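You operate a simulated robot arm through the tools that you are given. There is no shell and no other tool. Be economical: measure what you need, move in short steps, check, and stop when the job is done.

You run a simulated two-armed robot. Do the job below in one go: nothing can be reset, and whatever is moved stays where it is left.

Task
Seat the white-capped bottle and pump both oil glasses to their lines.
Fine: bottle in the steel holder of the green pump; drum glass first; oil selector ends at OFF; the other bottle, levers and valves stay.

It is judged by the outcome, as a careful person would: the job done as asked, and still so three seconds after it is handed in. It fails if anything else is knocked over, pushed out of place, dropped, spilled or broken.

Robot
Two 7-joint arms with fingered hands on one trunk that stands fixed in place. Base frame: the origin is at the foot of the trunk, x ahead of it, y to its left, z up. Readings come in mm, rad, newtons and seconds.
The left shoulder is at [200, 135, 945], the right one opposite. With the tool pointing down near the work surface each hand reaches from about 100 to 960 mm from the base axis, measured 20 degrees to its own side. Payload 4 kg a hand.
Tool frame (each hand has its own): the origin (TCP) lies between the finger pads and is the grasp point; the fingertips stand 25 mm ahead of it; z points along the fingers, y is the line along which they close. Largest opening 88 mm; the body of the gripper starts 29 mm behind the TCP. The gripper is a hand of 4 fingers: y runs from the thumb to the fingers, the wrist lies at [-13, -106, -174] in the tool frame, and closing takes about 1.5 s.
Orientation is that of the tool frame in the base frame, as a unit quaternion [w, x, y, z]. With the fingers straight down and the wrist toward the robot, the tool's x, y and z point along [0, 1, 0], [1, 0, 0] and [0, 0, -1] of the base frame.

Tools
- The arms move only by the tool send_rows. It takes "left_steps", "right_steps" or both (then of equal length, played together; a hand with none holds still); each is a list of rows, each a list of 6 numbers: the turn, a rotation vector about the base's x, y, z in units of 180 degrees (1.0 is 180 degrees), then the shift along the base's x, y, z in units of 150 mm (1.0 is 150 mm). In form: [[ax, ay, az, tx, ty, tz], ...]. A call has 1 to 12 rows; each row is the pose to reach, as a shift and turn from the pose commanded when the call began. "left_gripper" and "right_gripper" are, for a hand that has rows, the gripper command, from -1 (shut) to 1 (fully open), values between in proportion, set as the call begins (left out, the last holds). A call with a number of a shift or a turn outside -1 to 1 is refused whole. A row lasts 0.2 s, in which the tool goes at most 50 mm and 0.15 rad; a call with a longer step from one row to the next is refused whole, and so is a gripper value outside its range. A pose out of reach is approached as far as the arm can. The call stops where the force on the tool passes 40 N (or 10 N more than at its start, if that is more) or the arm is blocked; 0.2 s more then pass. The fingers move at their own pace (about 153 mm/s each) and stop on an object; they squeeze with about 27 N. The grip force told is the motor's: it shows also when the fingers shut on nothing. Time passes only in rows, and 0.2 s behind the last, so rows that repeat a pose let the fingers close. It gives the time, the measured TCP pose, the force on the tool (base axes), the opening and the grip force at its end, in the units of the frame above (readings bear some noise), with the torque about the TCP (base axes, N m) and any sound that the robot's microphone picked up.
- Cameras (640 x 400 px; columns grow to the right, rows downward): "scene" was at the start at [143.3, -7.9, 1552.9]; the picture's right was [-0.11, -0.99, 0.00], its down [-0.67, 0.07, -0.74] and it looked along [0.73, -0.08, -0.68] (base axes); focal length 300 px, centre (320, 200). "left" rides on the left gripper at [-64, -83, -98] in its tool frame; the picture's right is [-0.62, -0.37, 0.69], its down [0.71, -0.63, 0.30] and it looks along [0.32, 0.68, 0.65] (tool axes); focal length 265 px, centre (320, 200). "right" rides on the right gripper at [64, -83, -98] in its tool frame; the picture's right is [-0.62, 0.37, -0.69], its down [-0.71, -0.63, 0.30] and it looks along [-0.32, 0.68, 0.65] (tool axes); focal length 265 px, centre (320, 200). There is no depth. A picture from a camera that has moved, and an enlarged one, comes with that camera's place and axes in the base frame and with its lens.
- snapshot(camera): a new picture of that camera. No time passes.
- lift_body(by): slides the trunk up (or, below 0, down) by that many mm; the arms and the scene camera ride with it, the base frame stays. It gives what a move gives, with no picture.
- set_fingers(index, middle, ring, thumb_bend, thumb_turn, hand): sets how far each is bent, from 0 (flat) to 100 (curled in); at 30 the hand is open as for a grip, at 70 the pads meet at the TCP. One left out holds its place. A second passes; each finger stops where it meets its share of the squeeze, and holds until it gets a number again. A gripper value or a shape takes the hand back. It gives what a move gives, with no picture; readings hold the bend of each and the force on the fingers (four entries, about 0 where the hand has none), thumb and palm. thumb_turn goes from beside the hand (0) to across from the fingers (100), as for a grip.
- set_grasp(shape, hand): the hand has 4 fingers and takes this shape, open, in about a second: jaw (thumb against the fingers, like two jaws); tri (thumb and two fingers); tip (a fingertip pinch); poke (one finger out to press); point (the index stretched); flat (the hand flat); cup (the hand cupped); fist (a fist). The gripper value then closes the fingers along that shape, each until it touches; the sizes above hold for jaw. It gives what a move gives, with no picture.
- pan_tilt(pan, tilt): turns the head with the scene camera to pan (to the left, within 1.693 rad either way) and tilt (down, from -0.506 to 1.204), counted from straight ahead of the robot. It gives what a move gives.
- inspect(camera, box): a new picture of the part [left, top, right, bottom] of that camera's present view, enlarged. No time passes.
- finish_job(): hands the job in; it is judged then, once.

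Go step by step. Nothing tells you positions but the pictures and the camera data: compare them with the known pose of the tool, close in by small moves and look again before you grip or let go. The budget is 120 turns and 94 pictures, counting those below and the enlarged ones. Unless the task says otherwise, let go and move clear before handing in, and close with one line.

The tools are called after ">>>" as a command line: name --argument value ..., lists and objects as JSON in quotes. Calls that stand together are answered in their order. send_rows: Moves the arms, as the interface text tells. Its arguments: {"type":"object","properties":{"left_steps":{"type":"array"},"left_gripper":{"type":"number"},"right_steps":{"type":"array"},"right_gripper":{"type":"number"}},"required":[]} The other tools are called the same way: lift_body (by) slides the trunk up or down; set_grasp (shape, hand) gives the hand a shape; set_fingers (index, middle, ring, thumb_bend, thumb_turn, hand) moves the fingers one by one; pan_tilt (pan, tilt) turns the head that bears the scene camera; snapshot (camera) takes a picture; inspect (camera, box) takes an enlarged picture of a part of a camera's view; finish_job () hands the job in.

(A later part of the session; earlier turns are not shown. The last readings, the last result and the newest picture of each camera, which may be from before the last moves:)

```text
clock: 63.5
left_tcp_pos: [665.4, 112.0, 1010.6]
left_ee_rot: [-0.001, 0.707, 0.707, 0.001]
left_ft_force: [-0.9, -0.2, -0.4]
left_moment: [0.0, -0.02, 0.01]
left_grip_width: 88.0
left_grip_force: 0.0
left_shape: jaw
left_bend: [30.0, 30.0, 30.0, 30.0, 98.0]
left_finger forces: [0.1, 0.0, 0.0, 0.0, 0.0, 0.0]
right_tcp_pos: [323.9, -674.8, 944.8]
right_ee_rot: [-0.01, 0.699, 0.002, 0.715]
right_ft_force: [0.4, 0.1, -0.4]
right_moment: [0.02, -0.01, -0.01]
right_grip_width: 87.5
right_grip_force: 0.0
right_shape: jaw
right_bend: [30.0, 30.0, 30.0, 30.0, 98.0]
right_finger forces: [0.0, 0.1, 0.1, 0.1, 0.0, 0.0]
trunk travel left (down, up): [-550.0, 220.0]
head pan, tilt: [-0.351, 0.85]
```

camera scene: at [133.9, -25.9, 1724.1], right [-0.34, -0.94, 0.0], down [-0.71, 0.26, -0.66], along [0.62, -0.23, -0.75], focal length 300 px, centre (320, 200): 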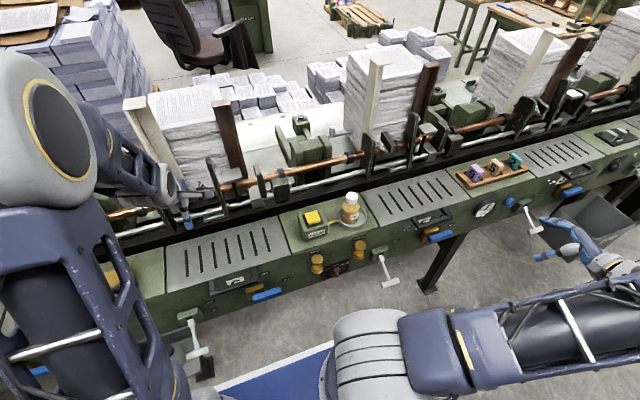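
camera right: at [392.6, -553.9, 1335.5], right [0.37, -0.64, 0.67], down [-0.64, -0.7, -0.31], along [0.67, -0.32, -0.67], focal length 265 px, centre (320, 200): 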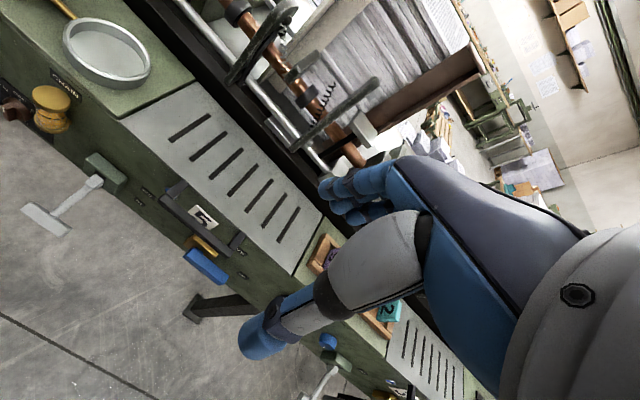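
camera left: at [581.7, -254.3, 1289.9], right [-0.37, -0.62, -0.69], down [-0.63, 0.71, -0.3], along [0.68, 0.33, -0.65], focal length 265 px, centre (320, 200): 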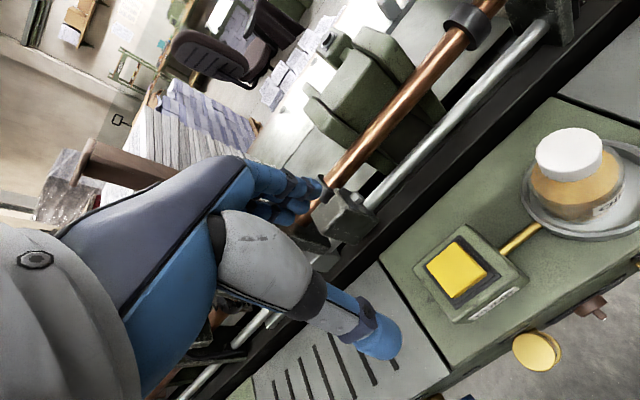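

The bottle is seated. Now the right hand goes round to in front of the selector, near (599, -258, 746).

>>> send_rows --right_steps '[[0, 0, 0, 0.15, 0.2, 0], [0, 0, 0, 0.3, 0.4, 0], [0, 0, 0, 0.45, 0.6, 0], [0, 0, 0, 0.6, 0.8, 0], [0, 0, 0, 0.75, 1, 0]]'

>>> send_rows --right_steps '[[0, 0, 0, 0.05, 0.25, 0], [0, 0, 0, 0.1, 0.5, 0], [0, 0, 0, 0.2, 0.75, 0], [0, 0, 0, 0.29, 1, 0]]'

>>> send_rows --right_steps '[[0, 0, 0, 0, 0.25, 0], [0, 0, 0, 0, 0.5, 0], [0, 0, 0, 0, 0.77, 0], [0, 0, 0, 0, 0.77, -0.25], [0, 0, 0, 0, 0.77, -0.5], [0, 0, 0, 0, 0.77, -0.75], [0, 0, 0, 0, 0.77, -0.75]]'

>>> snapshot --camera "right"

>>> snapshot --camera "scene"

```text
clock: 64.7
left_tcp_pos: [665.3, 111.2, 1011.3]
left_ee_rot: [-0.001, 0.706, 0.708, 0.0]
left_ft_force: [-0.8, 1.0, 0.3]
left_moment: [0.05, -0.01, 0.03]
left_grip_width: 87.7
left_grip_force: 0.1
left_shape: jaw
left_bend: [30.0, 30.0, 30.0, 30.0, 98.0]
left_finger forces: [0.0, 0.0, 0.0, 0.0, 0.0, 0.0]
right_tcp_pos: [435.2, -525.4, 944.9]
right_ee_rot: [-0.009, 0.699, 0.002, 0.715]
right_ft_force: [-0.6, 0.3, -0.6]
right_moment: [0.0, 0.0, -0.04]
right_grip_width: 87.8
right_grip_force: 0.1
right_shape: jaw
right_bend: [30.0, 30.0, 30.0, 30.0, 98.0]
right_finger forces: [0.0, 0.0, 0.0, 0.0, 0.0, 0.0]
trunk travel left (down, up): [-550.0, 220.0]
head pan, tilt: [-0.351, 0.85]
```

```text
clock: 65.7
left_tcp_pos: [665.5, 111.9, 1010.8]
left_ee_rot: [-0.001, 0.706, 0.708, 0.0]
left_ft_force: [-0.7, -0.4, 0.5]
left_moment: [-0.02, 0.01, 0.0]
left_grip_width: 87.9
left_grip_force: 0.3
left_shape: jaw
left_bend: [30.0, 30.0, 30.0, 30.0, 98.0]
left_finger forces: [0.0, 0.1, 0.0, 0.0, 0.1, 0.1]
right_tcp_pos: [492.7, -392.1, 924.7]
right_ee_rot: [-0.009, 0.698, 0.003, 0.716]
right_ft_force: [0.2, 0.6, -0.4]
right_moment: [0.0, -0.04, -0.04]
right_grip_width: 87.7
right_grip_force: 0.0
right_shape: jaw
right_bend: [30.0, 30.0, 30.0, 30.0, 98.0]
right_finger forces: [0.0, 0.0, 0.0, 0.1, 0.1, 0.0]
right hand out of reach, approached as far as the arm can: row 3, 4
trunk travel left (down, up): [-550.0, 220.0]
head pan, tilt: [-0.351, 0.85]
```

```text
clock: 67.0
left_tcp_pos: [665.4, 112.2, 1011.9]
left_ee_rot: [-0.002, 0.707, 0.707, 0.0]
left_ft_force: [0.3, 0.3, 0.5]
left_moment: [-0.01, 0.01, 0.03]
left_grip_width: 87.6
left_grip_force: 0.0
left_shape: jaw
left_bend: [30.0, 30.0, 30.0, 30.0, 98.0]
left_finger forces: [0.0, 0.0, 0.0, 0.0, 0.0, 0.1]
right_tcp_pos: [518.1, -287.5, 879.8]
right_ee_rot: [0.004, 0.651, -0.013, 0.759]
right_ft_force: [-0.4, -0.4, 0.2]
right_moment: [-0.01, 0.01, 0.0]
right_grip_width: 87.9
right_grip_force: 0.1
right_shape: jaw
right_bend: [30.0, 30.0, 30.0, 30.0, 98.0]
right_finger forces: [0.0, 0.1, 0.0, 0.0, 0.0, 0.1]
right hand out of reach, approached as far as the arm can: row 1, 2, 3, 4
trunk travel left (down, up): [-550.0, 220.0]
head pan, tilt: [-0.351, 0.85]
stopped in row 6 (right hand): the arm was blocked; the commanded pose is now the measured one
```

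```text
43 pictures are left
camera right: at [412.4, -204.1, 928.8], right [-0.6, -0.35, -0.72], down [0.42, 0.63, -0.65], along [0.68, -0.7, -0.23], focal length 265 px, centre (320, 200)
```

right: 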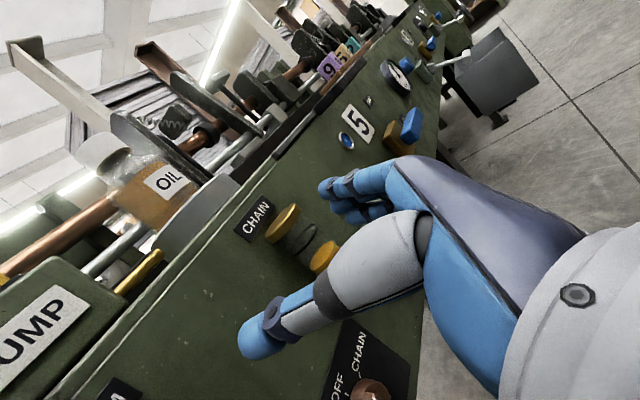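

```text
42 pictures are left
camera scene: at [133.9, -25.8, 1544.1], right [-0.34, -0.94, 0.0], down [-0.71, 0.26, -0.66], along [0.62, -0.23, -0.75], focal length 300 px, centre (320, 200)
```

scene: 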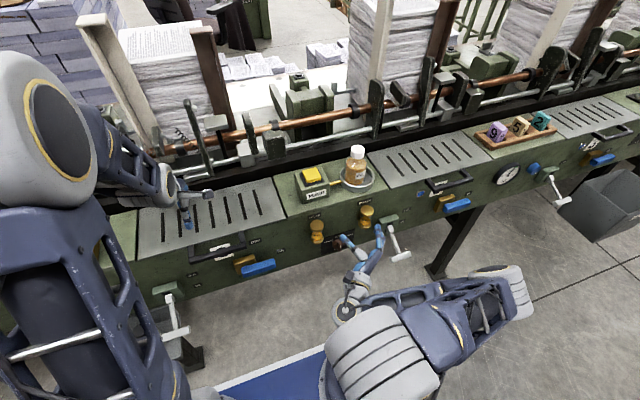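

The arm is folded too tight at this trunk height. Raising the trunk 200 mm gives it room, and then I'll square the hand up.

>>> lift_body --by 200

>>> send_rows --right_steps '[[-0.002, 0.0243, 0.0038, -0.05, 0.05, -0.2], [-0.004, 0.0486, 0.0076, -0.1, 0.1, -0.4], [-0.004, 0.0486, 0.0076, -0.15, 0.2, -0.7], [-0.004, 0.0486, 0.0076, -0.2, 0.2, -1], [-0.004, 0.0486, 0.0076, -0.2, 0.2, -1]]'

>>> send_rows --right_steps '[[0, 0, 0, 0, 0, -0.25], [0, 0, 0, 0, 0, -0.5], [0, 0, 0, 0, 0, -0.75], [0, 0, 0, 0, 0, -1], [0, 0, 0, 0, 0, -1]]'

>>> snapshot --camera "right"

>>> snapshot --camera "scene"

```text
clock: 69.2
left_tcp_pos: [664.9, 112.0, 1210.9]
left_ee_rot: [-0.001, 0.706, 0.708, -0.001]
left_ft_force: [-0.3, 0.1, 0.3]
left_moment: [-0.02, 0.0, -0.02]
left_grip_width: 87.3
left_grip_force: 0.1
left_shape: jaw
left_bend: [30.0, 30.0, 30.0, 30.0, 98.0]
left_finger forces: [0.0, 0.0, 0.0, 0.0, 0.0, 0.0]
right_tcp_pos: [517.7, -288.3, 1079.7]
right_ee_rot: [0.005, 0.652, -0.013, 0.758]
right_ft_force: [1.1, -0.6, -0.2]
right_moment: [0.0, -0.03, 0.01]
right_grip_width: 87.6
right_grip_force: 0.0
right_shape: jaw
right_bend: [30.0, 30.0, 30.0, 30.0, 98.0]
right_finger forces: [0.0, 0.0, 0.1, 0.0, 0.0, 0.0]
trunk travel left (down, up): [-750.0, 20.0]
head pan, tilt: [-0.351, 0.85]
```

```text
clock: 70.4
left_tcp_pos: [664.4, 112.6, 1212.2]
left_ee_rot: [-0.001, 0.706, 0.708, 0.0]
left_ft_force: [-0.2, -0.2, 1.1]
left_moment: [-0.01, 0.01, 0.0]
left_grip_width: 87.5
left_grip_force: 0.1
left_shape: jaw
left_bend: [30.0, 30.0, 30.0, 30.0, 98.0]
left_finger forces: [0.0, 0.1, 0.1, 0.0, 0.0, 0.1]
right_tcp_pos: [489.3, -268.7, 933.2]
right_ee_rot: [-0.003, 0.708, 0.001, 0.706]
right_ft_force: [0.6, 0.9, 0.5]
right_moment: [0.0, 0.0, 0.01]
right_grip_width: 87.7
right_grip_force: 0.0
right_shape: jaw
right_bend: [30.0, 30.0, 30.0, 30.0, 98.0]
right_finger forces: [0.0, 0.0, 0.1, 0.0, 0.0, 0.1]
right hand out of reach, approached as far as the arm can: row 4, 5
trunk travel left (down, up): [-750.0, 20.0]
head pan, tilt: [-0.351, 0.85]
```

```text
clock: 71.6
left_tcp_pos: [665.8, 111.2, 1210.8]
left_ee_rot: [-0.001, 0.707, 0.708, 0.0]
left_ft_force: [-0.3, -0.4, -0.1]
left_moment: [0.0, 0.0, -0.02]
left_grip_width: 87.8
left_grip_force: 0.0
left_shape: jaw
left_bend: [30.0, 30.0, 30.0, 30.0, 98.0]
left_finger forces: [0.1, 0.0, 0.0, 0.0, 0.0, 0.0]
right_tcp_pos: [518.0, -322.5, 841.5]
right_ee_rot: [0.0, 0.707, 0.001, 0.707]
right_ft_force: [-0.1, -0.5, 0.8]
right_moment: [0.01, 0.02, -0.01]
right_grip_width: 87.8
right_grip_force: 0.0
right_shape: jaw
right_bend: [30.0, 30.0, 30.0, 30.0, 98.0]
right_finger forces: [0.0, 0.0, 0.0, 0.0, 0.0, 0.0]
right hand out of reach, approached as far as the arm can: row 1, 2, 3, 4, 5
trunk travel left (down, up): [-750.0, 20.0]
head pan, tilt: [-0.351, 0.85]
```

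```text
41 pictures are left
camera right: at [419.2, -240.4, 905.6], right [-0.69, -0.37, -0.62], down [0.3, 0.63, -0.71], along [0.65, -0.68, -0.33], focal length 265 px, centre (320, 200)
```

right: 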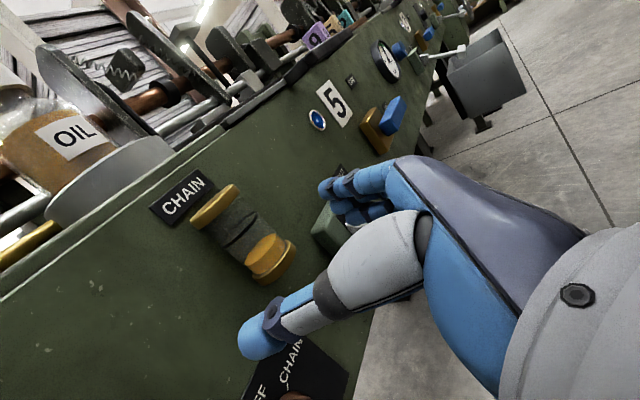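

```text
40 pictures are left
camera scene: at [133.9, -25.8, 1744.1], right [-0.34, -0.94, 0.0], down [-0.71, 0.26, -0.66], along [0.62, -0.23, -0.75], focal length 300 px, centre (320, 200)
```

scene: 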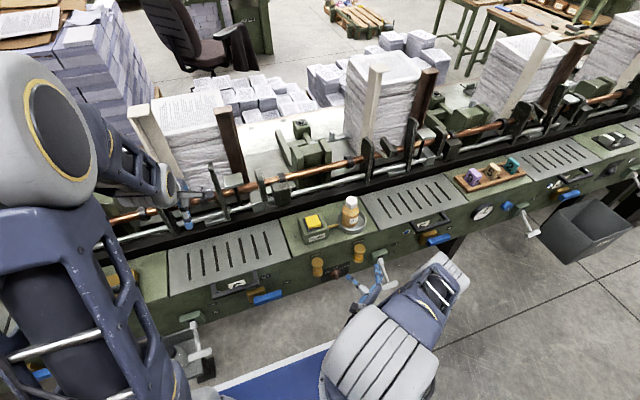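

The horizontal hand pose is out of reach here, so I'll use the natural fingers-down pose and push the selector's bar with one finger. First I rise and turn the hand back down.

>>> send_rows --right_steps '[[0, 0, 0, 0, 0, 0.25], [0, 0, 0, 0, 0, 0.5], [0, 0, 0, 0, 0, 0.75], [0, 0, 0, 0, 0, 1]]'

>>> send_rows --right_steps '[[0, 0, 0, 0, 0, 0.25], [-0.024, 0.024, 0.024, 0, 0, 0.5], [-0.048, 0.048, 0.048, 0, -0.1, 0.75], [-0.072, 0.072, 0.072, 0, -0.2, 1], [-0.096, 0.096, 0.096, 0, -0.2, 1], [-0.12, 0.12, 0.12, 0, -0.2, 1], [-0.144, 0.144, 0.144, 0, -0.2, 1], [-0.168, 0.168, 0.168, 0, -0.2, 1], [-0.192, 0.192, 0.192, 0, -0.2, 1]]'

>>> send_rows --right_steps '[[-0.024, 0.024, 0.024, 0, 0, 0], [-0.048, 0.048, 0.048, 0, 0, 0], [-0.072, 0.072, 0.072, 0, 0, 0], [-0.096, 0.096, 0.096, 0, 0, 0], [-0.12, 0.12, 0.12, 0, 0, 0], [-0.144, 0.144, 0.144, 0, 0, 0], [-0.168, 0.168, 0.168, 0, 0, 0], [-0.192, 0.192, 0.192, 0, 0, 0]]'

>>> set_grasp --hand "right" --shape "poke"

>>> snapshot --camera "right"

```text
clock: 72.6
left_tcp_pos: [664.9, 111.0, 1210.0]
left_ee_rot: [-0.002, 0.707, 0.708, 0.0]
left_ft_force: [0.1, 1.3, 0.1]
left_moment: [0.03, -0.01, 0.0]
left_grip_width: 87.8
left_grip_force: 0.1
left_shape: jaw
left_bend: [30.0, 30.0, 30.0, 30.0, 98.0]
left_finger forces: [0.0, 0.1, 0.0, 0.0, 0.1, 0.0]
right_tcp_pos: [516.7, -322.4, 992.9]
right_ee_rot: [0.001, 0.707, 0.0, 0.707]
right_ft_force: [-0.5, 0.2, 0.2]
right_moment: [-0.01, 0.0, 0.02]
right_grip_width: 87.7
right_grip_force: 0.1
right_shape: jaw
right_bend: [30.0, 30.0, 30.0, 30.0, 98.0]
right_finger forces: [0.1, 0.0, 0.1, 0.0, 0.0, 0.1]
trunk travel left (down, up): [-750.0, 20.0]
head pan, tilt: [-0.351, 0.85]
```

```text
clock: 74.6
left_tcp_pos: [665.2, 111.4, 1211.7]
left_ee_rot: [-0.002, 0.707, 0.708, 0.0]
left_ft_force: [-0.4, 0.4, -0.2]
left_moment: [-0.04, 0.0, -0.01]
left_grip_width: 87.7
left_grip_force: 0.0
left_shape: jaw
left_bend: [30.0, 30.0, 30.0, 30.0, 98.0]
left_finger forces: [0.1, 0.1, 0.0, 0.0, 0.0, 0.1]
right_tcp_pos: [520.6, -358.0, 1140.0]
right_ee_rot: [-0.001, 0.816, 0.409, 0.408]
right_ft_force: [0.0, -0.8, 0.6]
right_moment: [0.01, -0.01, 0.01]
right_grip_width: 88.0
right_grip_force: 0.1
right_shape: jaw
right_bend: [30.0, 30.0, 30.0, 30.0, 98.0]
right_finger forces: [0.0, 0.0, 0.0, 0.0, 0.1, 0.0]
right hand out of reach, approached as far as the arm can: row 3, 4, 5, 6, 7, 8, 9
trunk travel left (down, up): [-750.0, 20.0]
head pan, tilt: [-0.351, 0.85]
```

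```text
clock: 76.4
left_tcp_pos: [665.5, 112.1, 1211.1]
left_ee_rot: [-0.002, 0.707, 0.708, 0.0]
left_ft_force: [1.2, -0.7, -0.8]
left_moment: [0.05, 0.02, 0.02]
left_grip_width: 87.7
left_grip_force: 0.1
left_shape: jaw
left_bend: [30.0, 30.0, 30.0, 30.0, 98.0]
left_finger forces: [0.1, 0.0, 0.0, 0.0, 0.1, 0.0]
right_tcp_pos: [520.4, -358.1, 1140.0]
right_ee_rot: [0.0, 0.708, 0.706, 0.002]
right_ft_force: [-1.2, 0.1, 0.0]
right_moment: [0.01, 0.0, -0.01]
right_grip_width: 88.2
right_grip_force: 0.1
right_shape: jaw
right_bend: [30.0, 30.0, 30.0, 30.0, 98.0]
right_finger forces: [0.0, 0.0, 0.0, 0.0, 0.0, 0.0]
trunk travel left (down, up): [-750.0, 20.0]
head pan, tilt: [-0.351, 0.85]
```

```text
clock: 77.3
left_tcp_pos: [665.5, 112.2, 1211.4]
left_ee_rot: [-0.002, 0.707, 0.708, 0.0]
left_ft_force: [-0.3, 0.0, 0.4]
left_moment: [0.02, 0.01, 0.02]
left_grip_width: 87.5
left_grip_force: 0.0
left_shape: jaw
left_bend: [30.0, 30.0, 30.0, 30.0, 98.0]
left_finger forces: [0.0, 0.1, 0.1, 0.1, 0.0, 0.1]
right_tcp_pos: [520.2, -357.5, 1140.3]
right_ee_rot: [0.0, 0.708, 0.706, 0.003]
right_ft_force: [0.1, 0.2, -0.1]
right_moment: [-0.03, -0.02, 0.03]
right_grip_width: 0.0
right_grip_force: 0.1
right_shape: poke
right_bend: [70.0, 70.0, 99.0, 100.0, 100.0]
right_finger forces: [0.0, 0.0, 0.1, 0.0, 0.0, 0.0]
trunk travel left (down, up): [-750.0, 20.0]
head pan, tilt: [-0.351, 0.85]
```

```text
39 pictures are left
camera right: at [437.1, -295.2, 1237.5], right [0.36, -0.62, 0.69], down [-0.63, -0.71, -0.31], along [0.68, -0.32, -0.65], focal length 265 px, centre (320, 200)
```

right: 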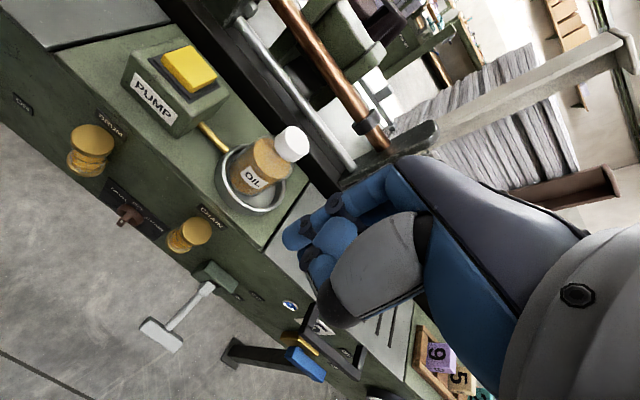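

>>> inspect --camera "right" --box '[40, 110, 240, 270]'

>>> inspect --camera "scene" --box '[300, 245, 380, 295]'

```text
2.50 times, centred on (140, 190) of right
camera zoom: at [437.1, -295.2, 1237.5], right [0.36, -0.62, 0.69], down [-0.63, -0.71, -0.31], along [0.68, -0.32, -0.65], focal length 664 px, centre (770, 225)
```

zoom: 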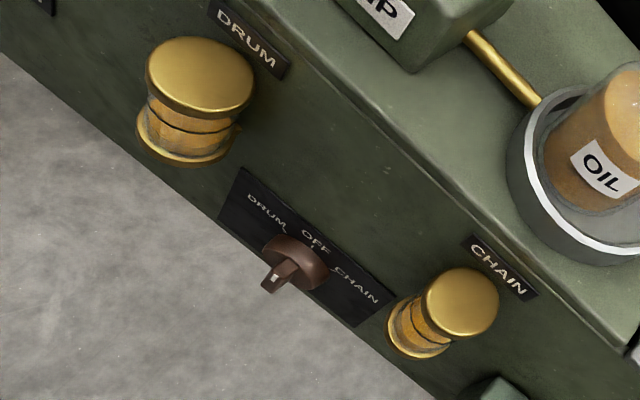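

```text
8.00 times, centred on (340, 270) of scene
camera zoom: at [134.0, -25.8, 1744.1], right [-0.34, -0.94, 0.0], down [-0.71, 0.26, -0.66], along [0.62, -0.23, -0.75], focal length 2400 px, centre (160, -360)
```

zoom: 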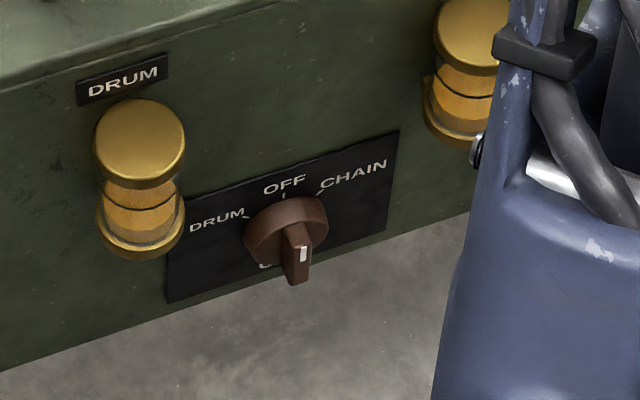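

Selector disc is near (596, -259, 759) with its bar out to x≈580. I'll stretch only the index, tilt the hand a little forward and come down in front of the panel.

>>> set_fingers --hand "right" --index 30 --middle 100 --ring 100 --thumb_bend 100

>>> send_rows --right_steps '[[0, -0.04, 0, -0.05, 0.1, -0.2], [0, -0.08, 0, -0.1, 0.3, -0.4], [0, -0.08, 0, -0.2, 0.45, -0.7], [0, -0.08, 0, -0.2, 0.45, -1], [0, -0.08, 0, -0.2, 0.45, -1]]'

>>> send_rows --right_steps '[[0, 0, 0, 0, 0, -0.25], [0, 0, 0, 0, 0, -0.5], [0, 0, 0, 0, 0, -0.75], [0, 0, 0, 0, 0, -1], [0, 0, 0, 0, 0, -1]]'

>>> snapshot --camera "right"

>>> snapshot --camera "scene"

```text
clock: 78.3
left_tcp_pos: [666.1, 111.4, 1212.1]
left_ee_rot: [-0.002, 0.706, 0.708, 0.0]
left_ft_force: [0.0, 0.7, -0.1]
left_moment: [0.01, 0.01, -0.03]
left_grip_width: 87.6
left_grip_force: 0.1
left_shape: jaw
left_bend: [30.0, 30.0, 30.0, 30.0, 98.0]
left_finger forces: [0.1, 0.0, 0.1, 0.1, 0.1, 0.0]
right_tcp_pos: [519.8, -357.6, 1140.5]
right_ee_rot: [0.001, 0.708, 0.706, 0.001]
right_ft_force: [0.3, -0.2, -0.8]
right_moment: [0.0, 0.04, -0.01]
right_grip_width: 21.5
right_grip_force: 0.1
right_shape: fingers
right_bend: [29.0, 100.0, 100.0, 100.0, 100.0]
right_finger forces: [0.1, 0.0, 0.0, 0.0, 0.0, 0.0]
trunk travel left (down, up): [-750.0, 20.0]
head pan, tilt: [-0.351, 0.85]
```

```text
refused: row 3 steps farther than a row can; nothing moved
```

```text
clock: 79.5
left_tcp_pos: [664.8, 112.7, 1211.6]
left_ee_rot: [0.0, 0.707, 0.708, 0.0]
left_ft_force: [-0.2, -0.4, -0.3]
left_moment: [0.04, 0.01, -0.01]
left_grip_width: 87.6
left_grip_force: 0.0
left_shape: jaw
left_bend: [30.0, 30.0, 30.0, 30.0, 98.0]
left_finger forces: [0.1, 0.1, 0.0, 0.0, 0.0, 0.0]
right_tcp_pos: [520.0, -357.0, 988.9]
right_ee_rot: [0.001, 0.708, 0.706, 0.002]
right_ft_force: [0.4, -0.2, 0.3]
right_moment: [0.02, 0.03, 0.03]
right_grip_width: 21.3
right_grip_force: 0.0
right_shape: fingers
right_bend: [29.0, 100.0, 100.0, 100.0, 100.0]
right_finger forces: [0.1, 0.1, 0.0, 0.0, 0.0, 0.0]
trunk travel left (down, up): [-750.0, 20.0]
head pan, tilt: [-0.351, 0.85]
```

```text
36 pictures are left
camera right: at [436.2, -294.5, 1087.2], right [0.37, -0.62, 0.69], down [-0.63, -0.71, -0.31], along [0.68, -0.32, -0.65], focal length 265 px, centre (320, 200)
```

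right: 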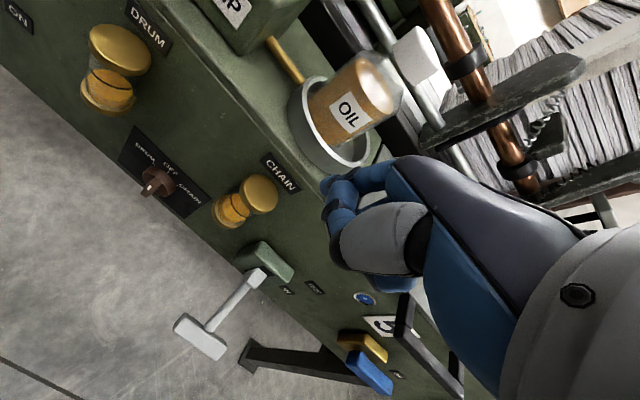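

```text
35 pictures are left
camera scene: at [134.0, -25.8, 1744.1], right [-0.34, -0.94, 0.0], down [-0.71, 0.26, -0.66], along [0.62, -0.23, -0.75], focal length 300 px, centre (320, 200)
```

scene: 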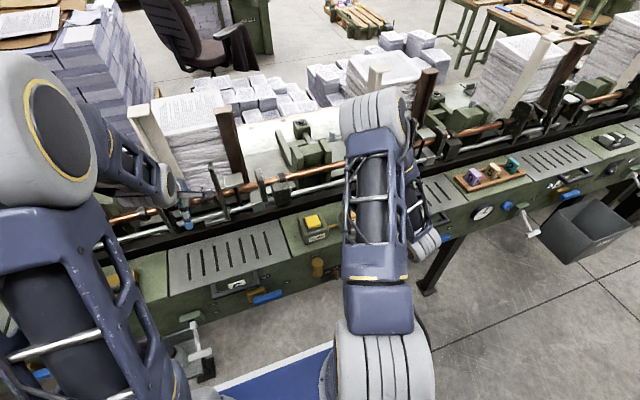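

>>> send_rows --right_steps '[[0, -0.04, 0, -0.1, 0.1, 0], [0, -0.08, 0, -0.133, 0.3, 0], [0, -0.08, 0, -0.133, 0.433, -0.2], [0, -0.08, 0, -0.133, 0.433, -0.5], [0, -0.08, 0, -0.133, 0.433, -0.8], [0, -0.08, 0, -0.133, 0.433, -0.8]]'

>>> snapshot --camera "right"

```text
clock: 80.9
left_tcp_pos: [664.4, 112.1, 1211.4]
left_ee_rot: [-0.001, 0.706, 0.708, 0.0]
left_ft_force: [0.0, -1.0, 0.7]
left_moment: [0.02, -0.02, 0.01]
left_grip_width: 87.4
left_grip_force: 0.0
left_shape: jaw
left_bend: [30.0, 30.0, 30.0, 30.0, 98.0]
left_finger forces: [0.0, 0.0, 0.0, 0.0, 0.0, 0.1]
right_tcp_pos: [500.4, -293.0, 869.2]
right_ee_rot: [0.089, 0.702, 0.701, 0.091]
right_ft_force: [0.2, -0.1, 1.2]
right_moment: [0.02, 0.0, 0.0]
right_grip_width: 21.6
right_grip_force: 0.1
right_shape: fingers
right_bend: [29.0, 100.0, 100.0, 100.0, 100.0]
right_finger forces: [0.0, 0.0, 0.1, 0.1, 0.0, 0.1]
trunk travel left (down, up): [-750.0, 20.0]
head pan, tilt: [-0.351, 0.85]
```

```text
34 pictures are left
camera right: at [395.5, -230.0, 943.6], right [0.18, -0.62, 0.76], down [-0.53, -0.71, -0.46], along [0.83, -0.32, -0.46], focal length 265 px, centre (320, 200)
```

right: 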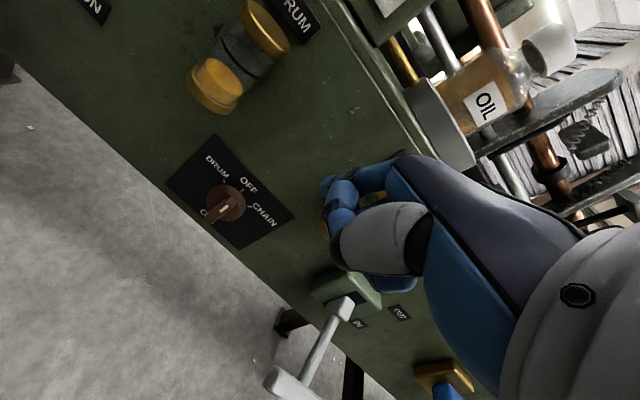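

>>> inspect --camera "right" --box '[160, 20, 320, 260]'

>>> inspect --camera "right" --box '[180, 160, 276, 230]'

```text
1.67 times, centred on (240, 140) of right
camera zoom: at [395.5, -230.0, 943.6], right [0.18, -0.62, 0.76], down [-0.53, -0.71, -0.46], along [0.83, -0.32, -0.46], focal length 442 px, centre (453, 300)
```

zoom: 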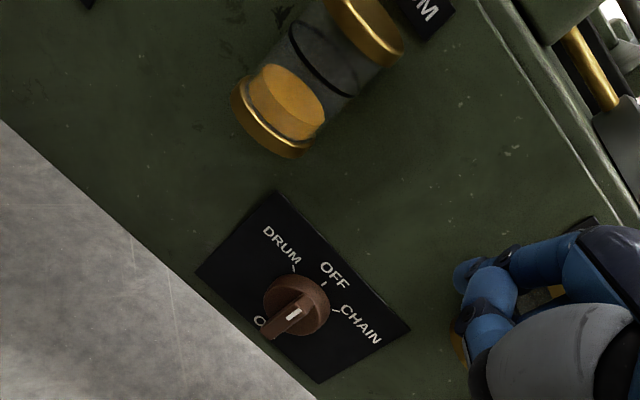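

```text
5.71 times, centred on (228, 195) of right
camera zoom: at [395.5, -230.0, 943.6], right [0.18, -0.62, 0.76], down [-0.53, -0.71, -0.46], along [0.83, -0.32, -0.46], focal length 1517 px, centre (846, 229)
```

zoom: 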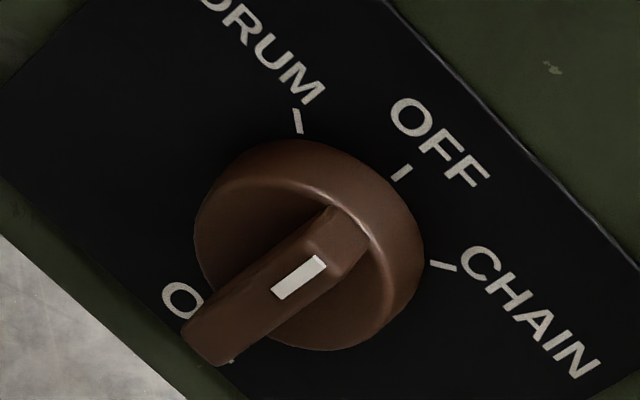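

The bar's pointer is at OFF and its upper half spans z 752–771 at y −259. I need more forward tilt so my knuckles stay clear of the glasses; rotating to about 45° while still back from the panel.

>>> send_rows --right_steps '[[0, -0.043, 0, -0.05, 0.03, -0.1], [0, -0.085, 0, -0.1, 0.03, -0.25], [0, -0.128, 0, -0.13, 0.03, -0.4], [0, -0.17, 0, -0.13, 0.03, -0.55], [0, -0.17, 0, -0.13, 0.03, -0.7], [0, -0.17, 0, -0.13, 0.03, -0.7]]'

>>> snapshot --camera "right"

```text
clock: 82.3
left_tcp_pos: [665.6, 111.7, 1212.3]
left_ee_rot: [0.0, 0.706, 0.708, 0.001]
left_ft_force: [0.1, -0.2, 0.1]
left_moment: [0.01, -0.03, 0.0]
left_grip_width: 87.8
left_grip_force: 0.1
left_shape: jaw
left_bend: [30.0, 30.0, 30.0, 30.0, 98.0]
left_finger forces: [0.1, 0.0, 0.1, 0.1, 0.0, 0.0]
right_tcp_pos: [521.8, -309.4, 763.4]
right_ee_rot: [0.269, 0.654, 0.652, 0.272]
right_ft_force: [-1.0, 0.2, 0.4]
right_moment: [-0.01, 0.0, -0.04]
right_grip_width: 21.4
right_grip_force: 0.1
right_shape: fingers
right_bend: [29.0, 100.0, 100.0, 100.0, 100.0]
right_finger forces: [0.1, 0.0, 0.0, 0.0, 0.1, 0.0]
right hand out of reach, approached as far as the arm can: row 3, 4, 5, 6
trunk travel left (down, up): [-750.0, 20.0]
head pan, tilt: [-0.351, 0.85]
```

```text
31 pictures are left
camera right: at [393.2, -246.4, 773.6], right [-0.23, -0.62, 0.75], down [-0.23, -0.71, -0.66], along [0.95, -0.32, 0.02], focal length 265 px, centre (320, 200)
```

right: 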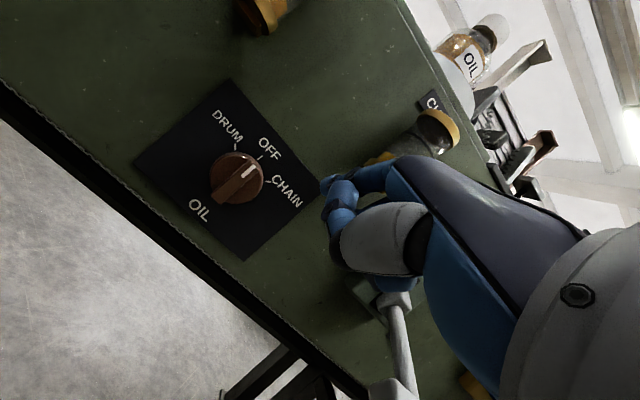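

The 45° pose gives a clear view and the finger tip sits about 48 mm ahead and 26 mm above the TCP. I'll move it beside the right side of the bar.

>>> send_rows --right_steps '[[0, 0, 0, 0.35, 0, 0], [0, 0, 0, 0.35, 0.0, -0.1], [0, 0, 0, 0.35, 0.0, -0.18], [0, 0, 0, 0.35, 0.0, -0.18]]'

>>> snapshot --camera "right"

```text
refused: row 1 steps farther than a row can; nothing moved
```

```text
30 pictures are left
camera right: at [393.2, -246.4, 773.6], right [-0.23, -0.62, 0.75], down [-0.23, -0.71, -0.66], along [0.95, -0.32, 0.02], focal length 265 px, centre (320, 200)
```

right: 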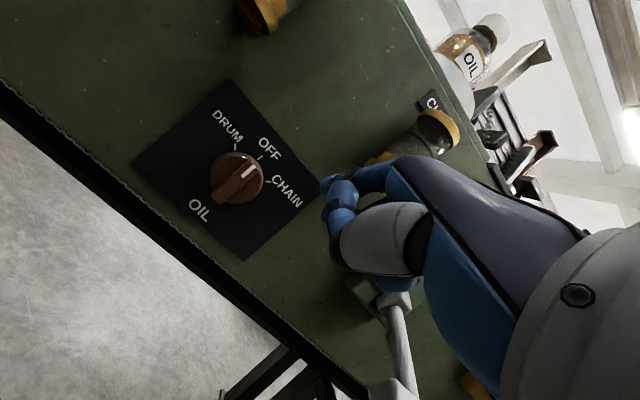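

>>> send_rows --right_steps '[[0, 0, 0, 0.03, 0.03, -0.06], [0, 0, 0, 0.06, 0.06, -0.12], [0, 0, 0, 0.08, 0.08, -0.18], [0, 0, 0, 0.08, 0.08, -0.18]]'

>>> snapshot --camera "right"

```text
clock: 83.3
left_tcp_pos: [665.1, 112.6, 1210.9]
left_ee_rot: [-0.002, 0.706, 0.708, 0.0]
left_ft_force: [0.8, 0.7, 0.0]
left_moment: [0.03, 0.02, 0.0]
left_grip_width: 87.4
left_grip_force: 0.0
left_shape: jaw
left_bend: [30.0, 30.0, 30.0, 30.0, 98.0]
left_finger forces: [0.1, 0.0, 0.0, 0.0, 0.1, 0.0]
right_tcp_pos: [542.9, -300.3, 756.1]
right_ee_rot: [0.27, 0.653, 0.652, 0.273]
right_ft_force: [0.6, -0.7, -0.6]
right_moment: [0.0, -0.01, 0.02]
right_grip_width: 21.6
right_grip_force: 0.0
right_shape: fingers
right_bend: [29.0, 100.0, 100.0, 100.0, 100.0]
right_finger forces: [0.0, 0.0, 0.0, 0.0, 0.0, 0.0]
right hand out of reach, approached as far as the arm can: row 1, 2, 3, 4
trunk travel left (down, up): [-750.0, 20.0]
head pan, tilt: [-0.351, 0.85]
```

```text
29 pictures are left
camera right: at [413.9, -237.4, 765.8], right [-0.23, -0.62, 0.75], down [-0.23, -0.71, -0.66], along [0.95, -0.32, 0.02], focal length 265 px, centre (320, 200)
```

right: 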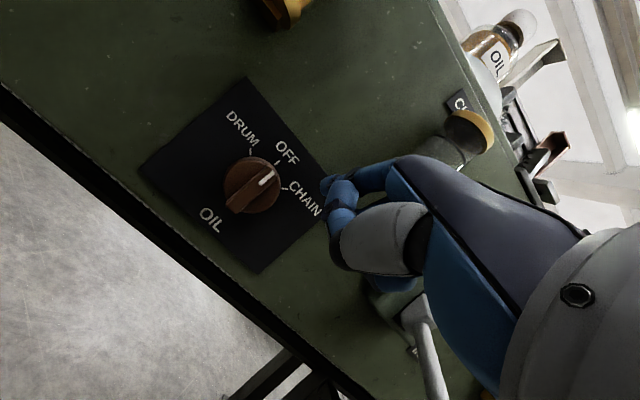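

>>> send_rows --right_steps '[[0, 0.037, 0, -0.03, 0, 0], [0, 0.074, 0, -0.06, 0, 0], [0, 0.111, 0, -0.1, 0.0, 0], [0, 0.111, 0, -0.1, 0.03, -0.016], [0, 0.111, 0, -0.1, 0.05, -0.016]]'

>>> snapshot --camera "right"

```text
clock: 84.5
left_tcp_pos: [664.5, 111.3, 1211.3]
left_ee_rot: [-0.001, 0.706, 0.708, 0.001]
left_ft_force: [-0.7, 0.6, -0.3]
left_moment: [0.04, 0.03, 0.0]
left_grip_width: 87.4
left_grip_force: 0.0
left_shape: jaw
left_bend: [30.0, 30.0, 30.0, 30.0, 98.0]
left_finger forces: [0.1, 0.1, 0.0, 0.1, 0.0, 0.0]
right_tcp_pos: [527.6, -292.4, 754.3]
right_ee_rot: [0.153, 0.69, 0.69, 0.155]
right_ft_force: [0.4, 0.4, -0.1]
right_moment: [0.05, 0.02, 0.01]
right_grip_width: 21.7
right_grip_force: 0.1
right_shape: fingers
right_bend: [29.0, 100.0, 100.0, 100.0, 100.0]
right_finger forces: [0.0, 0.0, 0.0, 0.0, 0.0, 0.1]
trunk travel left (down, up): [-750.0, 20.0]
head pan, tilt: [-0.351, 0.85]
```

```text
28 pictures are left
camera right: at [410.1, -229.8, 806.8], right [0.04, -0.62, 0.78], down [-0.44, -0.71, -0.55], along [0.9, -0.32, -0.3], focal length 265 px, centre (320, 200)
```

right: 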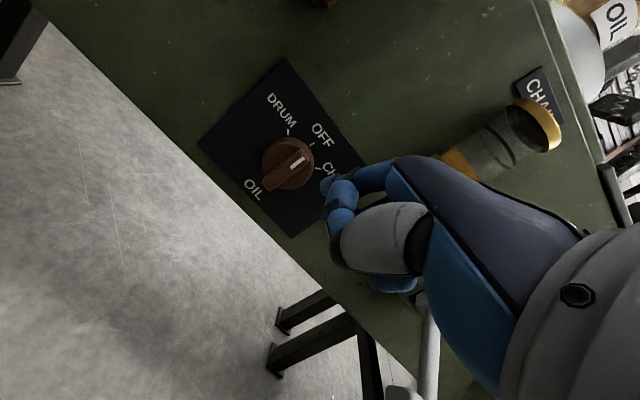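

>>> inspect --camera "right" --box '[240, 110, 400, 210]'

```text
4.00 times, centred on (320, 160) of right
camera zoom: at [410.1, -229.8, 806.8], right [0.04, -0.62, 0.78], down [-0.44, -0.71, -0.55], along [0.9, -0.32, -0.3], focal length 1062 px, centre (320, 360)
```

zoom: 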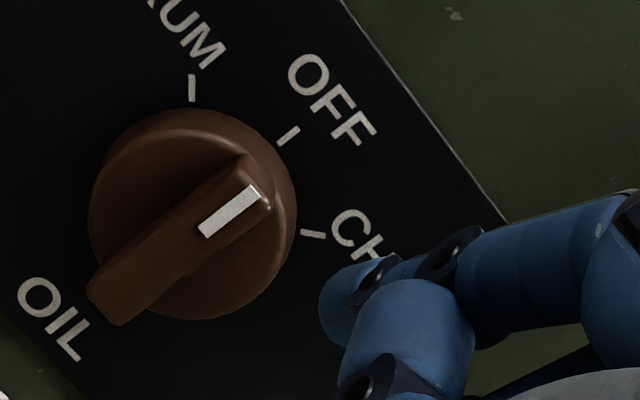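

The finger tip is beside the bar's upper half. I'll lower it 4 mm and push toward +y in small steps.

>>> send_rows --right_steps '[[0, 0, 0, 0, 0.03, -0.027], [0, 0, 0, 0, 0.06, -0.027], [0, 0, 0, 0, 0.09, -0.027], [0, 0, 0, 0, 0.12, -0.027], [0, 0, 0, 0, 0.15, -0.027], [0, 0, 0, 0, 0.15, -0.027]]'

>>> inspect --camera "right" --box '[240, 110, 400, 210]'

```text
clock: 85.9
left_tcp_pos: [664.4, 111.3, 1212.7]
left_ee_rot: [-0.001, 0.707, 0.707, 0.0]
left_ft_force: [-0.5, 0.1, -0.3]
left_moment: [0.0, -0.01, 0.02]
left_grip_width: 87.5
left_grip_force: 0.1
left_shape: jaw
left_bend: [30.0, 30.0, 30.0, 30.0, 98.0]
left_finger forces: [0.0, 0.1, 0.1, 0.0, 0.0, 0.0]
right_tcp_pos: [527.1, -270.7, 749.4]
right_ee_rot: [0.152, 0.69, 0.69, 0.156]
right_ft_force: [-1.2, -2.7, 0.6]
right_moment: [0.03, -0.06, -0.13]
right_grip_width: 21.3
right_grip_force: 1.2
right_shape: fingers
right_bend: [29.0, 100.0, 100.0, 100.0, 100.0]
right_finger forces: [2.8, 0.0, 0.1, 0.0, 0.0, 0.0]
trunk travel left (down, up): [-750.0, 20.0]
head pan, tilt: [-0.351, 0.85]
```

```text
4.00 times, centred on (320, 160) of right
camera zoom: at [409.7, -208.2, 802.7], right [0.04, -0.62, 0.78], down [-0.44, -0.71, -0.55], along [0.9, -0.32, -0.3], focal length 1062 px, centre (320, 360)
```

zoom: 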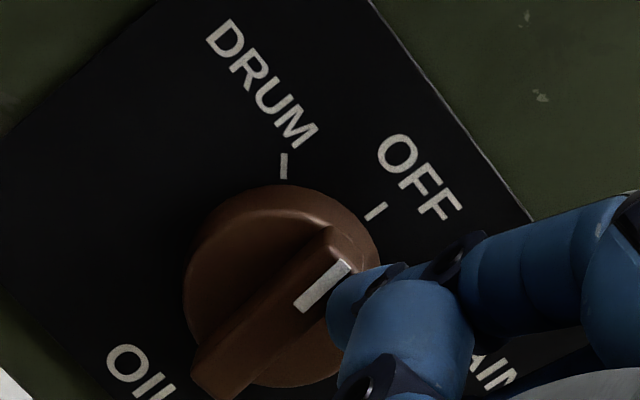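

>>> send_rows --right_steps '[[0, 0, 0, 0, 0.025, 0], [0, 0, 0, 0, 0.05, 0], [0, 0, 0, 0, 0.075, 0], [0, 0, 0, 0, 0.075, 0]]'

>>> inspect --camera "right" --box '[240, 110, 400, 210]'

```text
clock: 86.9
left_tcp_pos: [665.6, 111.9, 1210.0]
left_ee_rot: [-0.001, 0.707, 0.707, 0.0]
left_ft_force: [0.0, -0.4, 0.4]
left_moment: [0.03, -0.03, 0.01]
left_grip_width: 87.8
left_grip_force: 0.0
left_shape: jaw
left_bend: [30.0, 30.0, 30.0, 30.0, 98.0]
left_finger forces: [0.0, 0.0, 0.0, 0.0, 0.0, 0.0]
right_tcp_pos: [527.5, -266.4, 749.9]
right_ee_rot: [0.149, 0.69, 0.69, 0.158]
right_ft_force: [-1.1, -1.5, 1.0]
right_moment: [0.02, -0.07, -0.13]
right_grip_width: 21.7
right_grip_force: 1.1
right_shape: fingers
right_bend: [29.0, 100.0, 100.0, 100.0, 100.0]
right_finger forces: [2.4, 0.2, 0.0, 0.1, 0.1, 0.1]
right hand out of reach, approached as far as the arm can: row 2, 3, 4
trunk travel left (down, up): [-750.0, 20.0]
head pan, tilt: [-0.351, 0.85]
```

```text
4.00 times, centred on (320, 160) of right
camera zoom: at [409.5, -204.2, 803.7], right [0.04, -0.63, 0.78], down [-0.44, -0.71, -0.55], along [0.9, -0.32, -0.31], focal length 1062 px, centre (320, 360)
```

zoom: 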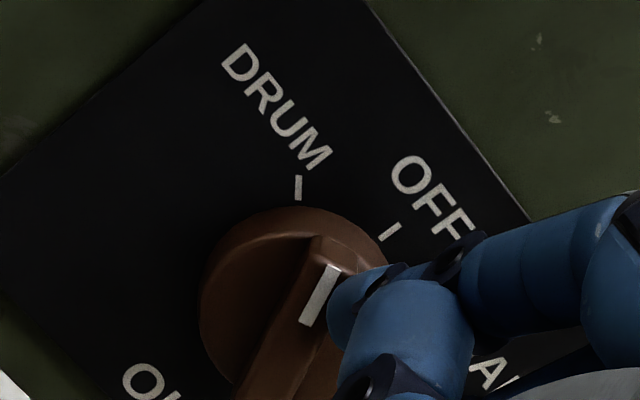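

The arm is at its limit in y, so I'll push on by yawing the hand, which swings the fingertip left.

>>> send_rows --right_steps '[[0, 0, 0.02, 0, 0, 0], [0, 0, 0.04, 0, 0, 0], [0, 0, 0.06, 0, 0, 0], [0, 0, 0.08, 0, 0, 0], [0, 0, 0.08, 0, 0, 0]]'

>>> inspect --camera "right" --box '[240, 110, 400, 210]'

```text
clock: 88.1
left_tcp_pos: [663.8, 111.7, 1210.9]
left_ee_rot: [0.0, 0.706, 0.708, 0.0]
left_ft_force: [-0.3, -0.4, 0.6]
left_moment: [-0.02, 0.0, -0.02]
left_grip_width: 87.7
left_grip_force: 0.0
left_shape: jaw
left_bend: [30.0, 30.0, 30.0, 30.0, 98.0]
left_finger forces: [0.0, 0.0, 0.0, 0.1, 0.1, 0.1]
right_tcp_pos: [527.1, -268.2, 750.8]
right_ee_rot: [0.133, 0.598, 0.771, 0.174]
right_ft_force: [-1.4, -7.5, 4.0]
right_moment: [0.13, -0.24, -0.34]
right_grip_width: 21.9
right_grip_force: 3.8
right_shape: fingers
right_bend: [28.0, 100.0, 100.0, 100.0, 100.0]
right_finger forces: [7.9, 0.0, 0.0, 0.0, 0.0, 0.0]
trunk travel left (down, up): [-750.0, 20.0]
head pan, tilt: [-0.351, 0.85]
```

```text
4.00 times, centred on (320, 160) of right
camera zoom: at [397.5, -234.7, 803.3], right [0.19, -0.59, 0.78], down [-0.25, -0.8, -0.55], along [0.95, -0.09, -0.3], focal length 1062 px, centre (320, 360)
```

zoom: 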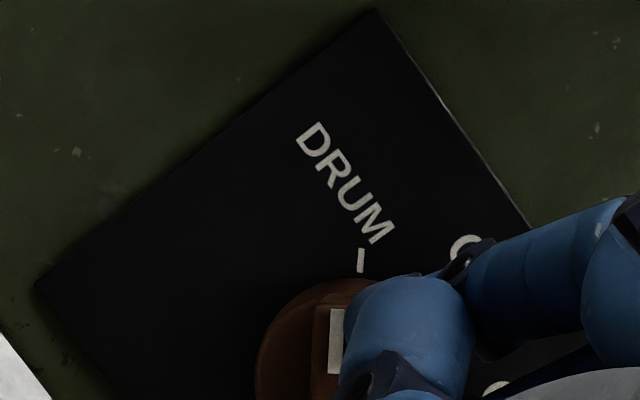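

The mark is now parallel to the DRUM tick and the force rose as at a stop. I'll back off and verify.

>>> send_rows --right_steps '[[0, 0, 0, 0, -0.1, 0], [0, 0, 0, 0, -0.2, 0], [0, 0, 0, -0.1, -0.25, 0.0], [0, 0, 0, -0.2, -0.25, 0.0]]'

>>> snapshot --camera "right"

```text
clock: 89.1
left_tcp_pos: [664.5, 111.5, 1212.3]
left_ee_rot: [-0.002, 0.707, 0.708, 0.0]
left_ft_force: [0.4, -0.1, -0.6]
left_moment: [0.01, 0.01, 0.03]
left_grip_width: 87.7
left_grip_force: 0.0
left_shape: jaw
left_bend: [30.0, 30.0, 30.0, 30.0, 98.0]
left_finger forces: [0.1, 0.0, 0.0, 0.0, 0.0, 0.1]
right_tcp_pos: [497.4, -304.3, 750.6]
right_ee_rot: [0.133, 0.598, 0.771, 0.173]
right_ft_force: [0.1, 0.5, 0.1]
right_moment: [0.0, 0.02, -0.03]
right_grip_width: 21.5
right_grip_force: 0.0
right_shape: fingers
right_bend: [29.0, 100.0, 100.0, 99.0, 100.0]
right_finger forces: [0.0, 0.1, 0.1, 0.0, 0.1, 0.0]
trunk travel left (down, up): [-750.0, 20.0]
head pan, tilt: [-0.351, 0.85]
```

```text
23 pictures are left
camera right: at [367.3, -271.9, 803.1], right [0.19, -0.59, 0.78], down [-0.25, -0.8, -0.55], along [0.95, -0.09, -0.3], focal length 265 px, centre (320, 200)
```

right: 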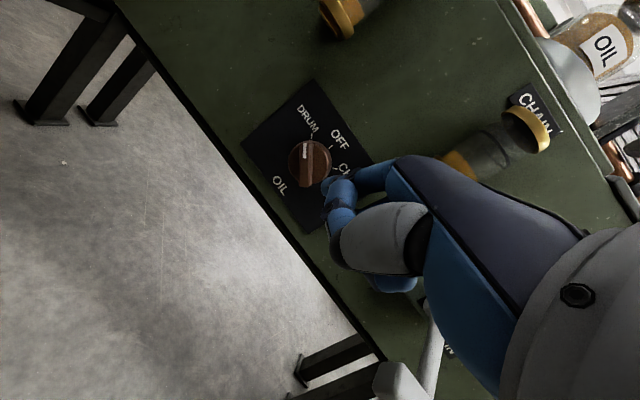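

The selector reads DRUM. Now the right hand rises, goes back to fingers-down and to the poke shape for the pump button.

>>> send_rows --right_steps '[[0, 0, 0, -0.1, 0, 0.25], [0, 0, 0, -0.1, 0, 0.5], [0, 0, 0, -0.1, 0, 0.75], [0, 0, 0, -0.1, 0, 1]]'

>>> send_rows --right_steps '[[-0.004, 0.035, -0.02, 0, 0, 0.25], [-0.009, 0.07, -0.04, 0, 0, 0.5], [-0.0136, 0.104, -0.059, 0, 0, 0.75], [-0.0182, 0.139, -0.0786, 0, 0, 1], [-0.0182, 0.139, -0.0786, 0, 0, 1]]'

>>> send_rows --right_steps '[[0, 0, 0, 0.15, 0.07, 0.25], [0, 0, 0, 0.3, 0.15, 0.5], [0, 0, 0, 0.55, 0.3, 0.5], [0, 0, 0, 0.8, 0.45, 0.5], [0, 0, 0, 1, 0.6, 0.5]]'

>>> set_grasp --hand "right" --shape "poke"

```text
clock: 90.1
left_tcp_pos: [663.2, 111.6, 1212.1]
left_ee_rot: [-0.001, 0.707, 0.708, 0.0]
left_ft_force: [0.5, 0.4, -0.2]
left_moment: [0.02, 0.02, -0.02]
left_grip_width: 87.9
left_grip_force: 0.1
left_shape: jaw
left_bend: [30.0, 30.0, 30.0, 30.0, 98.0]
left_finger forces: [0.1, 0.1, 0.0, 0.1, 0.0, 0.1]
right_tcp_pos: [486.4, -304.3, 898.9]
right_ee_rot: [0.13, 0.599, 0.771, 0.171]
right_ft_force: [0.5, -0.1, -0.5]
right_moment: [0.02, 0.03, 0.02]
right_grip_width: 21.4
right_grip_force: 0.1
right_shape: fingers
right_bend: [29.0, 100.0, 100.0, 99.0, 100.0]
right_finger forces: [0.0, 0.0, 0.0, 0.0, 0.0, 0.0]
right hand out of reach, approached as far as the arm can: row 4
trunk travel left (down, up): [-750.0, 20.0]
head pan, tilt: [-0.351, 0.85]
```

```text
clock: 91.3
left_tcp_pos: [664.1, 112.0, 1211.2]
left_ee_rot: [0.0, 0.707, 0.707, 0.0]
left_ft_force: [-0.1, 0.5, -0.5]
left_moment: [0.01, -0.03, 0.01]
left_grip_width: 87.9
left_grip_force: 0.0
left_shape: jaw
left_bend: [30.0, 30.0, 30.0, 30.0, 98.0]
left_finger forces: [0.1, 0.0, 0.0, 0.0, 0.1, 0.0]
right_tcp_pos: [486.7, -305.8, 1048.4]
right_ee_rot: [-0.001, 0.708, 0.707, 0.0]
right_ft_force: [-1.0, -0.6, -0.1]
right_moment: [0.01, 0.0, -0.01]
right_grip_width: 21.4
right_grip_force: 0.0
right_shape: fingers
right_bend: [29.0, 100.0, 100.0, 99.0, 100.0]
right_finger forces: [0.0, 0.0, 0.0, 0.0, 0.0, 0.0]
trunk travel left (down, up): [-750.0, 20.0]
head pan, tilt: [-0.351, 0.85]
```

```text
clock: 92.5
left_tcp_pos: [665.2, 111.2, 1211.6]
left_ee_rot: [-0.001, 0.707, 0.708, 0.001]
left_ft_force: [0.0, 0.5, 0.3]
left_moment: [0.02, -0.01, 0.01]
left_grip_width: 87.5
left_grip_force: 0.0
left_shape: jaw
left_bend: [30.0, 30.0, 30.0, 30.0, 98.0]
left_finger forces: [0.0, 0.0, 0.1, 0.1, 0.0, 0.1]
right_tcp_pos: [636.5, -214.7, 1127.7]
right_ee_rot: [-0.001, 0.708, 0.706, 0.001]
right_ft_force: [-0.2, -0.4, 0.6]
right_moment: [0.03, 0.01, -0.03]
right_grip_width: 21.4
right_grip_force: 0.0
right_shape: fingers
right_bend: [29.0, 100.0, 100.0, 99.0, 100.0]
right_finger forces: [0.0, 0.0, 0.0, 0.1, 0.0, 0.0]
trunk travel left (down, up): [-750.0, 20.0]
head pan, tilt: [-0.351, 0.85]
```

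```text
clock: 93.4
left_tcp_pos: [664.8, 111.6, 1211.6]
left_ee_rot: [-0.002, 0.707, 0.708, 0.0]
left_ft_force: [-0.3, 0.2, 0.3]
left_moment: [-0.02, -0.05, -0.01]
left_grip_width: 87.9
left_grip_force: 0.0
left_shape: jaw
left_bend: [30.0, 30.0, 30.0, 30.0, 98.0]
left_finger forces: [0.0, 0.0, 0.1, 0.0, 0.0, 0.0]
right_tcp_pos: [635.0, -214.8, 1126.2]
right_ee_rot: [-0.001, 0.708, 0.707, 0.001]
right_ft_force: [0.5, 0.3, 0.0]
right_moment: [0.02, 0.02, 0.02]
right_grip_width: 0.0
right_grip_force: 0.1
right_shape: poke
right_bend: [70.0, 70.0, 99.0, 100.0, 100.0]
right_finger forces: [0.0, 0.0, 0.0, 0.0, 0.0, 0.0]
trunk travel left (down, up): [-750.0, 20.0]
head pan, tilt: [-0.351, 0.85]
```

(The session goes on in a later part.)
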